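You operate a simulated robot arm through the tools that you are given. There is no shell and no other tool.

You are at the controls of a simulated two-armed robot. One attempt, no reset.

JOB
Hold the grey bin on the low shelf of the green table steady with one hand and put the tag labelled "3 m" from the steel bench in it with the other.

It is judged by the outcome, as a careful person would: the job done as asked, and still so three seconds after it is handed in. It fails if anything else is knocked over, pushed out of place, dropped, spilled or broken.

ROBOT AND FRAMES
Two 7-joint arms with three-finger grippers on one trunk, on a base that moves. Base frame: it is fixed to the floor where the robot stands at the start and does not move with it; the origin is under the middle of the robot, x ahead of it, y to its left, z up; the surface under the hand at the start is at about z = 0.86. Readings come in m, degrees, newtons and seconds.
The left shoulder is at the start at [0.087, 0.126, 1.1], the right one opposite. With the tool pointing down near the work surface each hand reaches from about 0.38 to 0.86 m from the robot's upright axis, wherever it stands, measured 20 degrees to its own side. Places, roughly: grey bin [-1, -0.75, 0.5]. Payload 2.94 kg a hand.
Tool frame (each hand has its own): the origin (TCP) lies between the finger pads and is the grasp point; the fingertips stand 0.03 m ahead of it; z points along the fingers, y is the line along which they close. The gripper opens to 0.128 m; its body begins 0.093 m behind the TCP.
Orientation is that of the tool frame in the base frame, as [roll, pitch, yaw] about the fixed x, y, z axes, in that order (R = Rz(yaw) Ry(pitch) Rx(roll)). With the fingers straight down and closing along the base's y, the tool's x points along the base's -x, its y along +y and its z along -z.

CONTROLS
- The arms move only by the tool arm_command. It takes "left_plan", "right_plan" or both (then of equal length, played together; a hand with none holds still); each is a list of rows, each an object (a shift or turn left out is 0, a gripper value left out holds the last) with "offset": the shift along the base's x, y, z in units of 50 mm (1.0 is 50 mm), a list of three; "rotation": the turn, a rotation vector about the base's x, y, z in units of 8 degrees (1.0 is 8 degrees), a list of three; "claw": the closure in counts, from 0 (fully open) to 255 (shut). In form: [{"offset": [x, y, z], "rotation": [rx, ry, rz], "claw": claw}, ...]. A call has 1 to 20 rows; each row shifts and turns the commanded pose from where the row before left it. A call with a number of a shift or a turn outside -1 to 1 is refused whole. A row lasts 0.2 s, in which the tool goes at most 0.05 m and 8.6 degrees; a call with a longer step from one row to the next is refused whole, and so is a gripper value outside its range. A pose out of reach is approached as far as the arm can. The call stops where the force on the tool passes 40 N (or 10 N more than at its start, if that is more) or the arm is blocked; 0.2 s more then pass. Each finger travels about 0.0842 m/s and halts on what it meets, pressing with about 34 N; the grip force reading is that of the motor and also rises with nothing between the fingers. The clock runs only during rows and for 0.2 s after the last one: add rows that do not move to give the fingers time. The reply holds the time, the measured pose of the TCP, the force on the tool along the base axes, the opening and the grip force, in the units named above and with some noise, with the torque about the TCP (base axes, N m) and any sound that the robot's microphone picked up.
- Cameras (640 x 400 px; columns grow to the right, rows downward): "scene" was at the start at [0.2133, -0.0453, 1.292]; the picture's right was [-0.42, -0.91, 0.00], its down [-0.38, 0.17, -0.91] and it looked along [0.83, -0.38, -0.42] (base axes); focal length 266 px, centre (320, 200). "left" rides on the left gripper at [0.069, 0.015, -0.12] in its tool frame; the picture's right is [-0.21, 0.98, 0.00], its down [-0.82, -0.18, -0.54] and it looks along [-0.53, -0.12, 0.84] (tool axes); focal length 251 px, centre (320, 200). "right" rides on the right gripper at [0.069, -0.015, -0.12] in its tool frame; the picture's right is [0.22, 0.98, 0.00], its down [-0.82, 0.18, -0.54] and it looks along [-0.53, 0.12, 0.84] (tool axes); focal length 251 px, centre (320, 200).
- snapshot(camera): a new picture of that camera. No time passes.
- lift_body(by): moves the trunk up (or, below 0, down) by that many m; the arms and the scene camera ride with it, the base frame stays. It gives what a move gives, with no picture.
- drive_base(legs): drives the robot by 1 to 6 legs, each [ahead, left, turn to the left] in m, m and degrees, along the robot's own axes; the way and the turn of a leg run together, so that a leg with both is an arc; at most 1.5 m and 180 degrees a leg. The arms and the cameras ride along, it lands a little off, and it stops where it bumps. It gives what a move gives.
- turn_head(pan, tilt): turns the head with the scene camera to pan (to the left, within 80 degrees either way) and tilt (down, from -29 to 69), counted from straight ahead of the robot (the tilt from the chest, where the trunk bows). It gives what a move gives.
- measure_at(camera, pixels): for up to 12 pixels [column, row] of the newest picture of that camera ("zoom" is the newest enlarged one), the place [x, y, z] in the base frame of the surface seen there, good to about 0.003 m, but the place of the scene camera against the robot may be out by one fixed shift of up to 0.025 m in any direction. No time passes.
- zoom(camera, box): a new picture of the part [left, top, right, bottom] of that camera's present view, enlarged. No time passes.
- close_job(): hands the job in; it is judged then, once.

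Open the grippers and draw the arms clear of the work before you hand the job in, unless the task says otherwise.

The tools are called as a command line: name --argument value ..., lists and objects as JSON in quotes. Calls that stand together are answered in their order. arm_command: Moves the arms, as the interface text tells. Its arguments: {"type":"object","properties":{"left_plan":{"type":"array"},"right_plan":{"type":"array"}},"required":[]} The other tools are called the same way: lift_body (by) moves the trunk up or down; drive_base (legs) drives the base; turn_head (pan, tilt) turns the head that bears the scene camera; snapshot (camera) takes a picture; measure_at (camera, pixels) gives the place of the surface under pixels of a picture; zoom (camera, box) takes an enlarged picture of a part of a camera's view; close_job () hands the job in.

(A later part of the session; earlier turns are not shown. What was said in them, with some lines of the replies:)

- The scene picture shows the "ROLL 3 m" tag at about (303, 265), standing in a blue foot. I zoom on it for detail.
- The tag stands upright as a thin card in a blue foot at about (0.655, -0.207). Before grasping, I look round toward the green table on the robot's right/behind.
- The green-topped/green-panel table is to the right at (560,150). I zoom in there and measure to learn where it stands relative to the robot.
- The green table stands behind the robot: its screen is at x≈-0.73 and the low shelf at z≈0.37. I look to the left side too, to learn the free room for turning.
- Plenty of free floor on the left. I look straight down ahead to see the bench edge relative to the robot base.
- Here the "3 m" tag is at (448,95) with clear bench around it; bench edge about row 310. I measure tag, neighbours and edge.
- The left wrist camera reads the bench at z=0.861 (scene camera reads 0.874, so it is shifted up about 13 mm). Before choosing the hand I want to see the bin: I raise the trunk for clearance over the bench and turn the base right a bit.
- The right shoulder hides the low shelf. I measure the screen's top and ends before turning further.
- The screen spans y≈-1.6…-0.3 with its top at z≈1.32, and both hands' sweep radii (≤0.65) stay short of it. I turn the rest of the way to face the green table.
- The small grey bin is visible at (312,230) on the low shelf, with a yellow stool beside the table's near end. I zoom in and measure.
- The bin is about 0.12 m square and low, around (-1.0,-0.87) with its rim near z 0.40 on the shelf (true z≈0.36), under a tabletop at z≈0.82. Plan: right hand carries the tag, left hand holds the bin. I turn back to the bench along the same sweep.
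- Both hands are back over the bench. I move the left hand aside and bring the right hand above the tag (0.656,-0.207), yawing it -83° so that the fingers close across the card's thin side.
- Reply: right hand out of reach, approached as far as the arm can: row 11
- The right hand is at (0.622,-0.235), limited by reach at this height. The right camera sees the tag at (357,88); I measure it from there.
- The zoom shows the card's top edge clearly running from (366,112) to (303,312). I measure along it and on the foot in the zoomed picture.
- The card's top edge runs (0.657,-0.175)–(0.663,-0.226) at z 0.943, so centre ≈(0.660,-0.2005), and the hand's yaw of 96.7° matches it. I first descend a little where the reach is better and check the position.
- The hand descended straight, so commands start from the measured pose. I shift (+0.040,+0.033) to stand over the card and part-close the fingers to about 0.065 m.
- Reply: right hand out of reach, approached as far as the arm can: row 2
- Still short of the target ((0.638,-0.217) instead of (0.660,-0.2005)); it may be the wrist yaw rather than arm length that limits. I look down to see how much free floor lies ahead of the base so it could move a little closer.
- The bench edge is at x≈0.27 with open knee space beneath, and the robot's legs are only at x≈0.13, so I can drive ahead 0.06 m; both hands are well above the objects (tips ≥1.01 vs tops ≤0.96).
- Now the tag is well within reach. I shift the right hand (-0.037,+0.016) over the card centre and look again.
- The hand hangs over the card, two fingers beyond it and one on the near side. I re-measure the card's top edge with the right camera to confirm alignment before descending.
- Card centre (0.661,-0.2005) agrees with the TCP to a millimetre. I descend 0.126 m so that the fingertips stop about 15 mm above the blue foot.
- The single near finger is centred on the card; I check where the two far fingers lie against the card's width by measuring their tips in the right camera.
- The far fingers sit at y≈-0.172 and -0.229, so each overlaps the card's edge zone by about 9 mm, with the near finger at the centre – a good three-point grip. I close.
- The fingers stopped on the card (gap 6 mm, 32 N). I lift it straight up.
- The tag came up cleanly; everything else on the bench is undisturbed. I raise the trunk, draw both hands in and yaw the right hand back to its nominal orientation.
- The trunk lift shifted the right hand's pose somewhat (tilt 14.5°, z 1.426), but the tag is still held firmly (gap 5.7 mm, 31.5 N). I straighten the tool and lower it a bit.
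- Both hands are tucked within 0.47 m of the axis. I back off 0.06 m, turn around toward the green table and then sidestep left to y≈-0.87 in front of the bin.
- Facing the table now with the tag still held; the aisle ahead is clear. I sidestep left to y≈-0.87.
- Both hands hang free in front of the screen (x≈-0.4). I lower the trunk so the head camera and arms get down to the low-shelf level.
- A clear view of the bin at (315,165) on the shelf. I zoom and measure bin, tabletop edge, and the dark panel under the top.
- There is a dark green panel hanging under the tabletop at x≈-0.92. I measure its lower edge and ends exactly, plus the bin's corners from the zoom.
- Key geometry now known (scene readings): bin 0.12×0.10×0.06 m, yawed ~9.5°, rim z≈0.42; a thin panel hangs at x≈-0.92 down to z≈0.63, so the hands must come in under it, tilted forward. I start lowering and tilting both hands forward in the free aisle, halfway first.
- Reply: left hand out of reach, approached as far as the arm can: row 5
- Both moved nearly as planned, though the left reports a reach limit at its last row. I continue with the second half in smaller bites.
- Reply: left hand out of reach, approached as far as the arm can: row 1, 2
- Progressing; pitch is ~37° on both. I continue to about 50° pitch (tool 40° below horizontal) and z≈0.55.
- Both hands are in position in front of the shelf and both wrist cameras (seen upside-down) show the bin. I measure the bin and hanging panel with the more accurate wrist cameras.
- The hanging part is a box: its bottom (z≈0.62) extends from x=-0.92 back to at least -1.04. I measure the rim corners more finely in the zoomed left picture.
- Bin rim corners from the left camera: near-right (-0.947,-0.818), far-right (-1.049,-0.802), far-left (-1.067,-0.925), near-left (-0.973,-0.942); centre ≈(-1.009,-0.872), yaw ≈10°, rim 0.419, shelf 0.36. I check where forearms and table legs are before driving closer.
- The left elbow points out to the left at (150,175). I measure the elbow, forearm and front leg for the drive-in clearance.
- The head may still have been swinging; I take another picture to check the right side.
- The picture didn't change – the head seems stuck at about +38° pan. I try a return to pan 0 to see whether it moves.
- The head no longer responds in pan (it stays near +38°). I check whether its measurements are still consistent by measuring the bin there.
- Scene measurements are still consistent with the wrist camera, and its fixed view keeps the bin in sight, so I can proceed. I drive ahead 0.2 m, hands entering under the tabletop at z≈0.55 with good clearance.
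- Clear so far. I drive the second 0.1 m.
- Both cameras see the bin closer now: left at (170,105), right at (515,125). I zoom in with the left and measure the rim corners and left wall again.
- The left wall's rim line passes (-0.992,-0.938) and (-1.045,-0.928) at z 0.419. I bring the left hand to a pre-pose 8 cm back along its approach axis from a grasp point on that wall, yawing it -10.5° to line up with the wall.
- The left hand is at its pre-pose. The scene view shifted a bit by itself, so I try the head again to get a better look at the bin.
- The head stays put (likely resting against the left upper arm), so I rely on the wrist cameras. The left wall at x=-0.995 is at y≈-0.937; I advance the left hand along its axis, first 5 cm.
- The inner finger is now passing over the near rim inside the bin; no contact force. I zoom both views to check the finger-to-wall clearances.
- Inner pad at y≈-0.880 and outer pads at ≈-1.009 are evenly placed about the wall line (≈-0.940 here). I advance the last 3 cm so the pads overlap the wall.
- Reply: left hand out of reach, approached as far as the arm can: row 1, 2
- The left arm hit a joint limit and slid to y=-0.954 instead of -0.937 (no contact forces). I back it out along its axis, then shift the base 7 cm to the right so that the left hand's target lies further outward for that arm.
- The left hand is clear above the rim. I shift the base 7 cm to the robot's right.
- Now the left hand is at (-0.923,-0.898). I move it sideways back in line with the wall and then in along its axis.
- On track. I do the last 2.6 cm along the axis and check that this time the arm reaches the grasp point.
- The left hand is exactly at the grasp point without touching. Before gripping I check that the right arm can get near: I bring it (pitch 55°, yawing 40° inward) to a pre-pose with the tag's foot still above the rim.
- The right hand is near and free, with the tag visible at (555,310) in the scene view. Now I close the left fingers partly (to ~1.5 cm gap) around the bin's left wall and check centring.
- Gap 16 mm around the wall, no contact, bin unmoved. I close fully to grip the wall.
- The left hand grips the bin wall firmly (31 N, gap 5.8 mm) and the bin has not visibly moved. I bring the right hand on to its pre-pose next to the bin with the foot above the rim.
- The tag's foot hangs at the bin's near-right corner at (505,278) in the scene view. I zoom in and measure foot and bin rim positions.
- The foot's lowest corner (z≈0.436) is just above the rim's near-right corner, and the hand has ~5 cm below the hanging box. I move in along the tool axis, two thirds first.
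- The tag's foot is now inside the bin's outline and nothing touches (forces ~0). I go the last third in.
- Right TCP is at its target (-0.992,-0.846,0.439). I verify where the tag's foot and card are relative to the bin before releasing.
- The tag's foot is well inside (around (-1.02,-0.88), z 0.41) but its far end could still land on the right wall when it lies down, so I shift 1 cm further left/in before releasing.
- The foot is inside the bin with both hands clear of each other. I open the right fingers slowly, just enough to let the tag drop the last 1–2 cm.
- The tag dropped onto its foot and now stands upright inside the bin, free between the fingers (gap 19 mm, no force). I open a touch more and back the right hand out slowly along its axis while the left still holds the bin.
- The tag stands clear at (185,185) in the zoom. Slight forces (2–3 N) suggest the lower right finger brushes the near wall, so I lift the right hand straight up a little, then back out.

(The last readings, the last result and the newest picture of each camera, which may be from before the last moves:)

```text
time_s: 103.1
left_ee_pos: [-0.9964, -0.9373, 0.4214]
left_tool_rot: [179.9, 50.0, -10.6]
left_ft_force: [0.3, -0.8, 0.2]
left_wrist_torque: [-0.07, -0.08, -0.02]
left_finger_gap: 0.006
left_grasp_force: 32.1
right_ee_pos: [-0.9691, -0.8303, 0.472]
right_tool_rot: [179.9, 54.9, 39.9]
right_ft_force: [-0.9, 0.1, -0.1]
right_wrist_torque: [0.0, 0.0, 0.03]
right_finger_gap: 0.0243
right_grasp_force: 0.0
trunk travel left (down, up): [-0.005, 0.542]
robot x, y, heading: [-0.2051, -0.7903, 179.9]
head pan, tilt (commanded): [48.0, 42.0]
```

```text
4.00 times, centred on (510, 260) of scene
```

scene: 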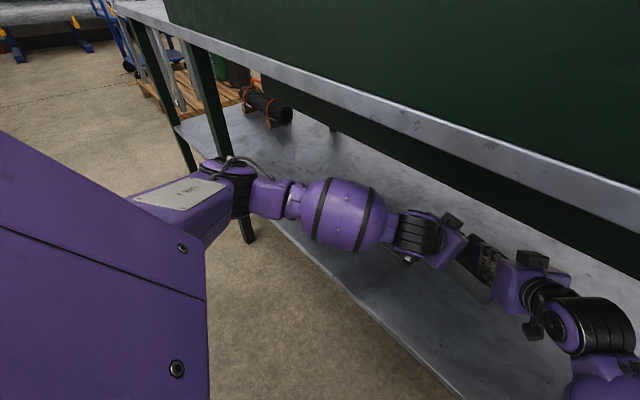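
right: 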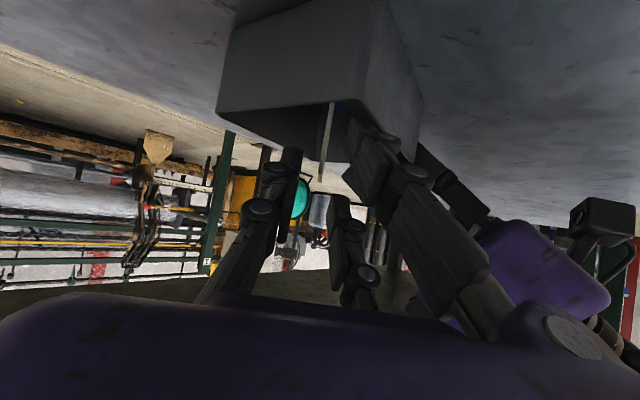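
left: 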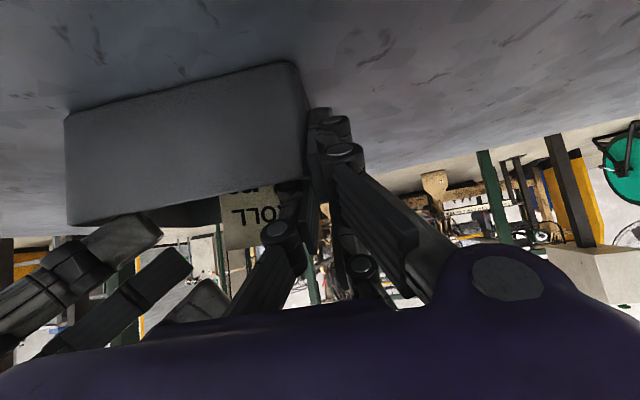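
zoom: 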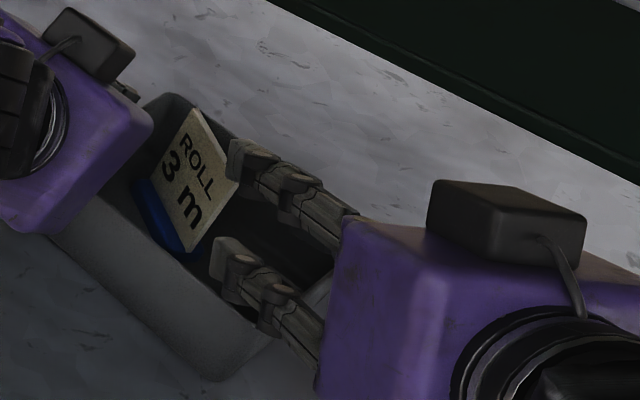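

Contact is relieved. I continue backing the right hand out, mostly level with a slight rise, and then away to the right.

arm_command --right_plan '[{"offset": [0.3, 0.25, 0.12]}, {"offset": [0.3, 0.25, 0.12]}, {"offset": [0.3, 0.25, 0.1]}, {"offset": [0.4, 0.5, 0.05]}, {"offset": [0.4, 0.5, 0.05]}, {"offset": [0, 0, 0]}]'

snapshot --camera "scene"

zoom --camera "scene" --box '[430, 210, 590, 310]'

snapshot --camera "right"

```text
time_s: 104.5
left_ee_pos: [-0.9961, -0.9365, 0.4217]
left_tool_rot: [179.9, 50.0, -10.6]
left_ft_force: [0.4, 0.8, -0.1]
left_wrist_torque: [-0.01, 0.03, 0.03]
left_finger_gap: 0.0062
left_grasp_force: 31.5
right_ee_pos: [-0.885, -0.7441, 0.4931]
right_tool_rot: [179.9, 54.9, 39.8]
right_ft_force: [-0.1, 0.1, 0.1]
right_wrist_torque: [-0.02, -0.01, 0.0]
right_finger_gap: 0.0246
right_grasp_force: 0.0
trunk travel left (down, up): [-0.005, 0.542]
robot x, y, heading: [-0.2044, -0.7947, 179.9]
head pan, tilt (commanded): [48.0, 42.0]
```

```text
taken
```

scene: 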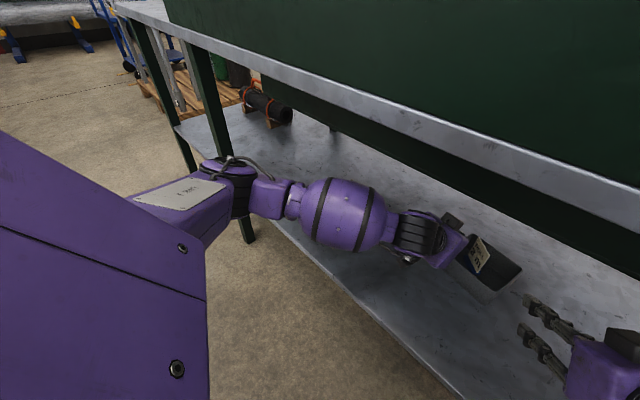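

```text
4.00 times, centred on (510, 260) of scene
```

zoom: 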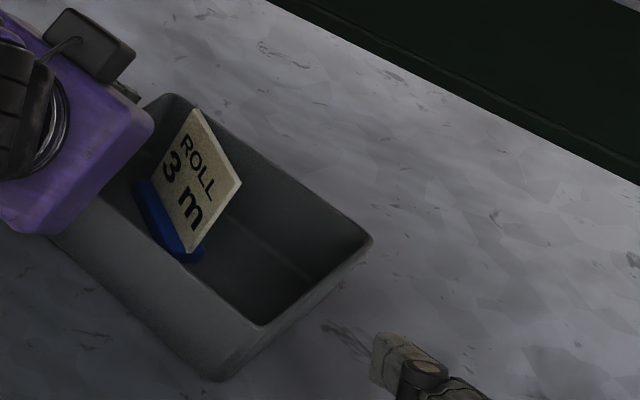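

```text
taken
```

right: 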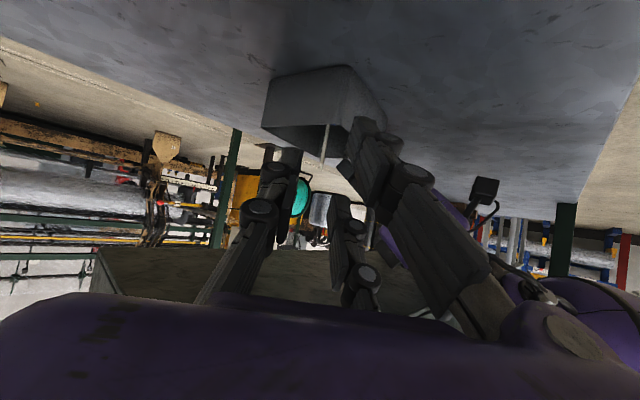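

The tag stands upright in the bin, right hand clear. Before opening the left hand I measure the tag's distance from the left inner finger so that opening it doesn't hit the tag.

measure_at --camera "zoom" --pixels '[[197, 112], [238, 182], [190, 245], [145, 190], [155, 215], [180, 250], [200, 250], [150, 130], [262, 320], [365, 240], [150, 160], [190, 180]]'

snapshot --camera "left"

zoom --camera "left" --box '[180, 100, 400, 300]'

```text
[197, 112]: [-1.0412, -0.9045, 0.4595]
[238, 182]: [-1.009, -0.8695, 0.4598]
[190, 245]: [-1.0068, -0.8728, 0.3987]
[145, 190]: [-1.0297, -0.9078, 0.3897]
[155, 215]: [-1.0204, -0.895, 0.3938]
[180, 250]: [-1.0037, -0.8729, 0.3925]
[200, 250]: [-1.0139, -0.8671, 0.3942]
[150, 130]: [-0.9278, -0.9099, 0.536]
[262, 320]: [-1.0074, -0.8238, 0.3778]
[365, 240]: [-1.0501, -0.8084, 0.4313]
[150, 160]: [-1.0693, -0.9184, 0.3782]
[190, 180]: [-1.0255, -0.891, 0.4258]
```

```text
taken
```

left: 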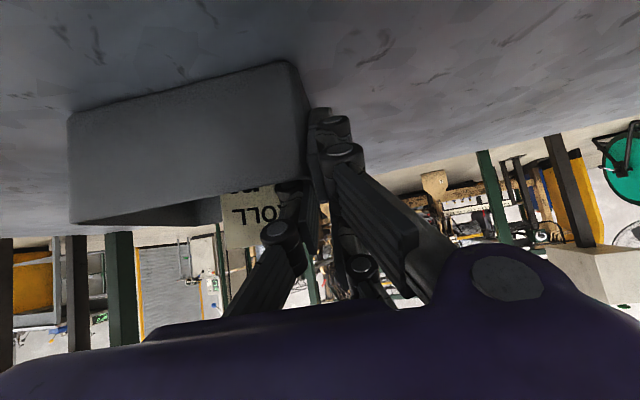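

```text
2.00 times, centred on (290, 200) of left
```

zoom: 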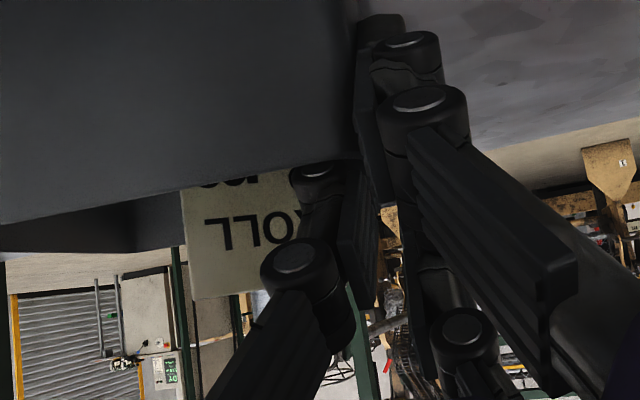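

The tag's card is about 2 cm from the left inner finger, so a small opening (≈6 mm per finger) is safe. I open the left hand slightly, lift it straight up off the wall and back it out along its axis.

arm_command --left_plan '[{"offset": [0, 0, 0], "claw": 236}, {"offset": [0, 0, 0], "claw": 218}, {"offset": [0, 0, 0]}, {"offset": [0, 0, 0]}]'

snapshot --camera "left"

zoom --camera "scene" --box '[430, 210, 590, 310]'

```text
time_s: 105.5
left_ee_pos: [-0.9958, -0.936, 0.422]
left_tool_rot: [179.9, 50.1, -10.7]
left_ft_force: [0.0, -0.6, 0.6]
left_wrist_torque: [-0.01, -0.01, 0.01]
left_finger_gap: 0.0187
left_grasp_force: 0.0
right_ee_pos: [-0.8848, -0.7431, 0.4941]
right_tool_rot: [179.9, 55.0, 39.9]
right_ft_force: [0.2, 0.2, 0.1]
right_wrist_torque: [0.01, -0.01, 0.02]
right_finger_gap: 0.0248
right_grasp_force: 0.1
trunk travel left (down, up): [-0.005, 0.542]
robot x, y, heading: [-0.203, -0.7902, 179.9]
head pan, tilt (commanded): [48.0, 42.0]
```

```text
taken
```

left: 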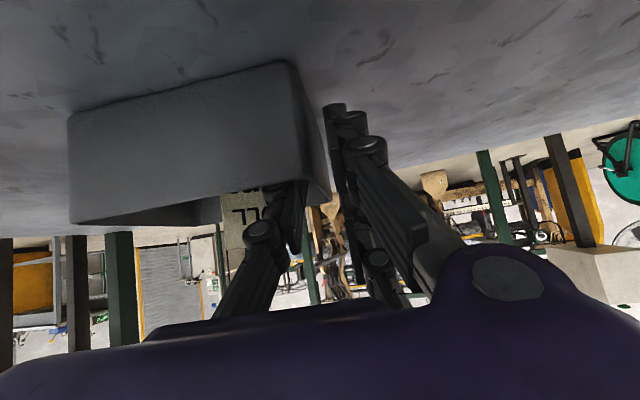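

```text
4.00 times, centred on (510, 260) of scene
```

zoom: 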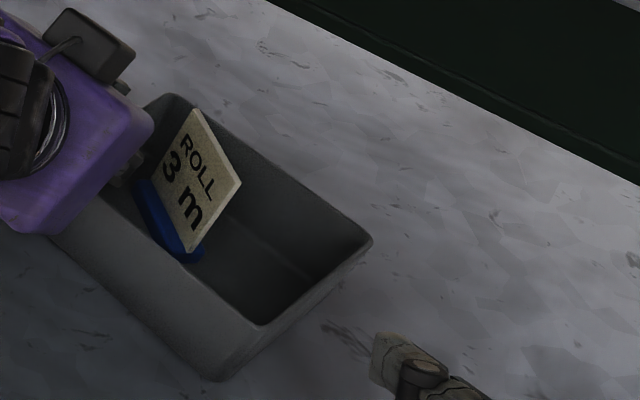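

The bin and tag stayed put as the left fingers opened. I now lift the left hand slightly and back it out.

arm_command --left_plan '[{"offset": [0, 0, 0.2]}, {"offset": [0.2, -0.037, 0.2]}, {"offset": [0.45, -0.083, 0.386]}, {"offset": [0.45, -0.083, 0.386]}, {"offset": [0.45, -0.083, 0.25]}, {"offset": [0, 0, 0]}]'

snapshot --camera "left"

snapshot --camera "scene"

zoom --camera "scene" --box '[400, 200, 590, 320]'

```text
time_s: 106.9
left_ee_pos: [-0.9193, -0.9497, 0.4914]
left_tool_rot: [179.9, 50.1, -10.5]
left_ft_force: [0.3, 0.4, -0.2]
left_wrist_torque: [-0.03, 0.02, 0.02]
left_finger_gap: 0.0182
left_grasp_force: 0.1
right_ee_pos: [-0.8837, -0.7441, 0.4941]
right_tool_rot: [179.9, 55.0, 39.8]
right_ft_force: [-0.6, 0.4, 0.5]
right_wrist_torque: [-0.04, 0.01, 0.02]
right_finger_gap: 0.0247
right_grasp_force: 0.1
trunk travel left (down, up): [-0.005, 0.542]
robot x, y, heading: [-0.2041, -0.7899, 179.4]
head pan, tilt (commanded): [48.0, 42.0]
```

```text
taken
```

left: 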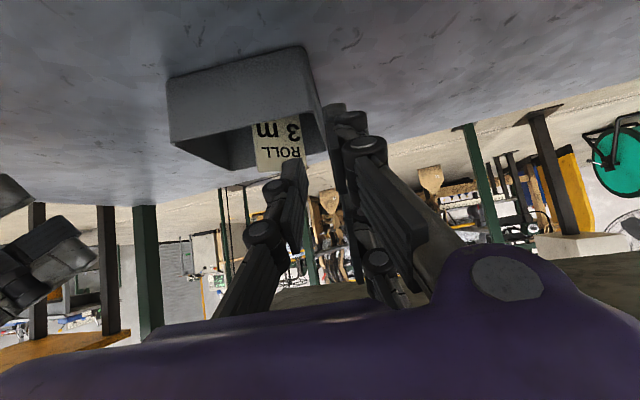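

```text
taken
```

scene: 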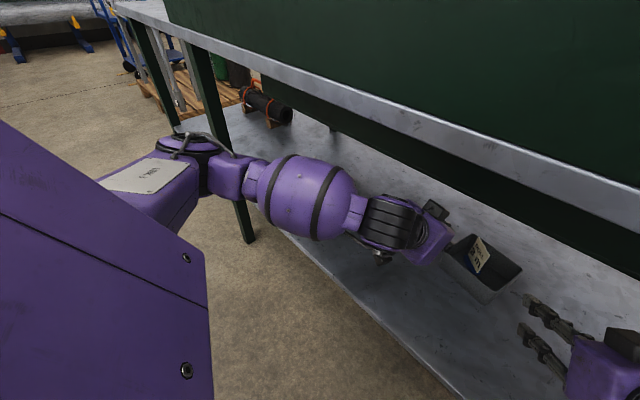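

```text
3.33 times, centred on (495, 260) of scene
```

zoom: 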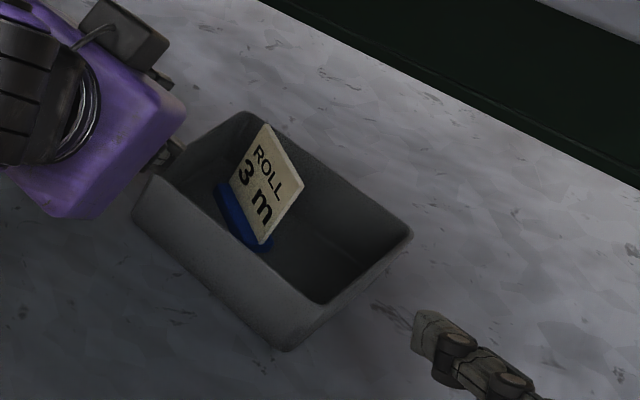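

Both hands are off the bin, and the "3 m" tag stands in it undisturbed. I back the base straight out of the table area, in two steps.

drive_base --legs '[[-0.1, 0, 0]]'

snapshot --camera "scene"

snapshot --camera "right"

```text
time_s: 108.0
left_ee_pos: [-0.8188, -0.9501, 0.492]
left_tool_rot: [179.8, 50.1, -10.5]
left_ft_force: [-0.1, 0.3, 0.6]
left_wrist_torque: [0.0, 0.0, 0.0]
left_finger_gap: 0.0185
left_grasp_force: 0.0
right_ee_pos: [-0.7845, -0.7443, 0.494]
right_tool_rot: [179.9, 55.1, 39.9]
right_ft_force: [0.3, 0.0, 0.4]
right_wrist_torque: [0.03, 0.01, 0.01]
right_finger_gap: 0.0245
right_grasp_force: 0.2
trunk travel left (down, up): [-0.005, 0.542]
robot x, y, heading: [-0.1052, -0.7913, 179.9]
head pan, tilt (commanded): [48.0, 42.0]
```

```text
taken
```

scene: 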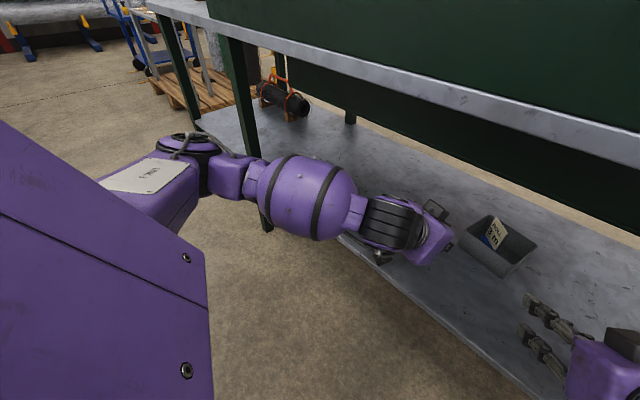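

```text
taken
```

right: 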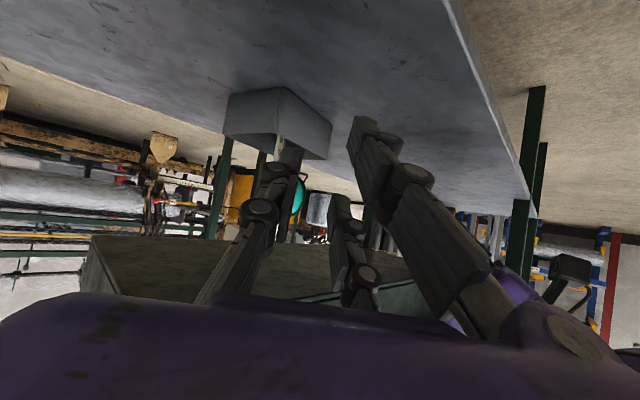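

All clear. I back off the other 0.1 m and then open both grippers.

drive_base --legs '[[-0.1, 0, 0]]'

arm_command --left_plan '[{"offset": [0.3, 0, 0.1], "claw": 100}, {"offset": [0.3, 0, 0.1], "claw": 0}, {"offset": [0, 0, 0]}, {"offset": [0, 0, 0]}, {"offset": [0, 0, 0]}]' --right_plan '[{"offset": [0.3, 0.3, 0.1], "claw": 100}, {"offset": [0.3, 0.3, 0.1], "claw": 0}, {"offset": [0, 0, 0]}, {"offset": [0, 0, 0]}, {"offset": [0, 0, 0]}]'

snapshot --camera "scene"

snapshot --camera "left"

```text
time_s: 109.2
left_ee_pos: [-0.72, -0.9514, 0.4929]
left_tool_rot: [179.9, 50.1, -10.7]
left_ft_force: [-0.3, -0.1, 0.6]
left_wrist_torque: [0.01, -0.01, -0.01]
left_finger_gap: 0.0188
left_grasp_force: 0.1
right_ee_pos: [-0.6854, -0.7445, 0.4935]
right_tool_rot: [-180.0, 55.0, 39.8]
right_ft_force: [-0.2, 0.6, -0.1]
right_wrist_torque: [-0.02, 0.03, 0.0]
right_finger_gap: 0.0245
right_grasp_force: 0.0
trunk travel left (down, up): [-0.005, 0.542]
robot x, y, heading: [-0.004, -0.7913, 179.8]
head pan, tilt (commanded): [48.0, 42.0]
```

```text
time_s: 110.4
left_ee_pos: [-0.6894, -0.9506, 0.5031]
left_tool_rot: [179.8, 50.0, -10.7]
left_ft_force: [0.5, -0.2, -0.7]
left_wrist_torque: [-0.02, 0.01, 0.02]
left_finger_gap: 0.128
left_grasp_force: 0.2
right_ee_pos: [-0.656, -0.7143, 0.5038]
right_tool_rot: [179.9, 55.0, 39.9]
right_ft_force: [-0.6, -0.8, -0.7]
right_wrist_torque: [0.02, 0.01, 0.03]
right_finger_gap: 0.1279
right_grasp_force: 0.1
trunk travel left (down, up): [-0.005, 0.542]
robot x, y, heading: [-0.0058, -0.7917, 179.6]
head pan, tilt (commanded): [48.0, 42.0]
```

```text
taken
```

scene: 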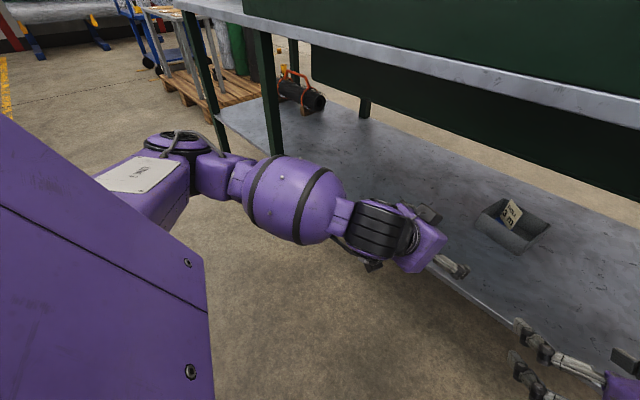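

```text
taken
```

left: 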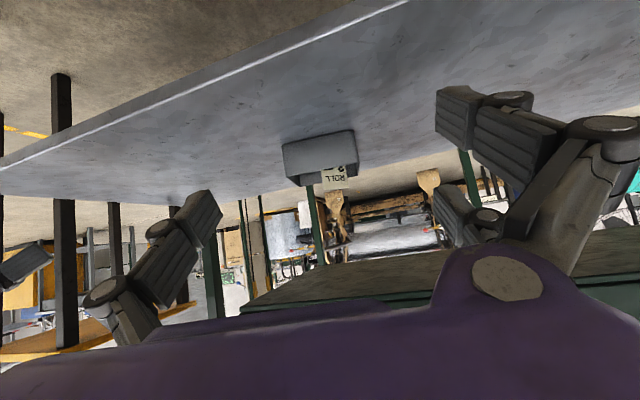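

Both grippers are open and clear of the table; the tag is in the bin at (512,215). A last zoom confirms its state before I hand in.

zoom --camera "scene" --box '[460, 180, 570, 260]'

measure_at --camera "zoom" --pixels '[[250, 120], [300, 130], [330, 150], [150, 200], [330, 380], [520, 270], [290, 200]]'

```text
5.00 times, centred on (515, 220) of scene
```

zoom: 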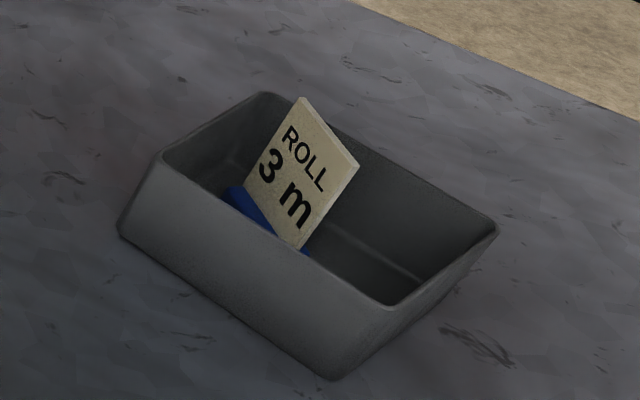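

```text
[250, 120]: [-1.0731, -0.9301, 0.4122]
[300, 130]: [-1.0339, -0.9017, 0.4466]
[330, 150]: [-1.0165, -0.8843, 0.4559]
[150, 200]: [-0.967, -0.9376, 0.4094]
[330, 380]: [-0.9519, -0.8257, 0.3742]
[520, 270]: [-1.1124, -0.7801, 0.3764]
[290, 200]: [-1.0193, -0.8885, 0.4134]
```

The "3 m" tag stands on its foot inside the grey bin. The bin has not moved from its place, both hands are open and withdrawn, and nothing else was disturbed, so I hand the job in.

close_job

```text
The job is handed in.
```

The "3 m" tag is in the grey bin on the low shelf of the green table, standing upright on its foot. The left hand gripped the bin's left wall throughout, and the right hand lowered the tag in and released it about 1.5 cm above the bin floor.

Measurements before and after show the bin within a few millimetres of where it was. Its near wall was brushed once with about 3 N as the right hand withdrew, while the left hand still held it. I saw nothing else moved or knocked over on the bench or the table. Both grippers are open and clear of the table.

The head would not turn to the right for part of the job, probably because it was resting against the left arm. I used the wrist cameras for the close work instead.
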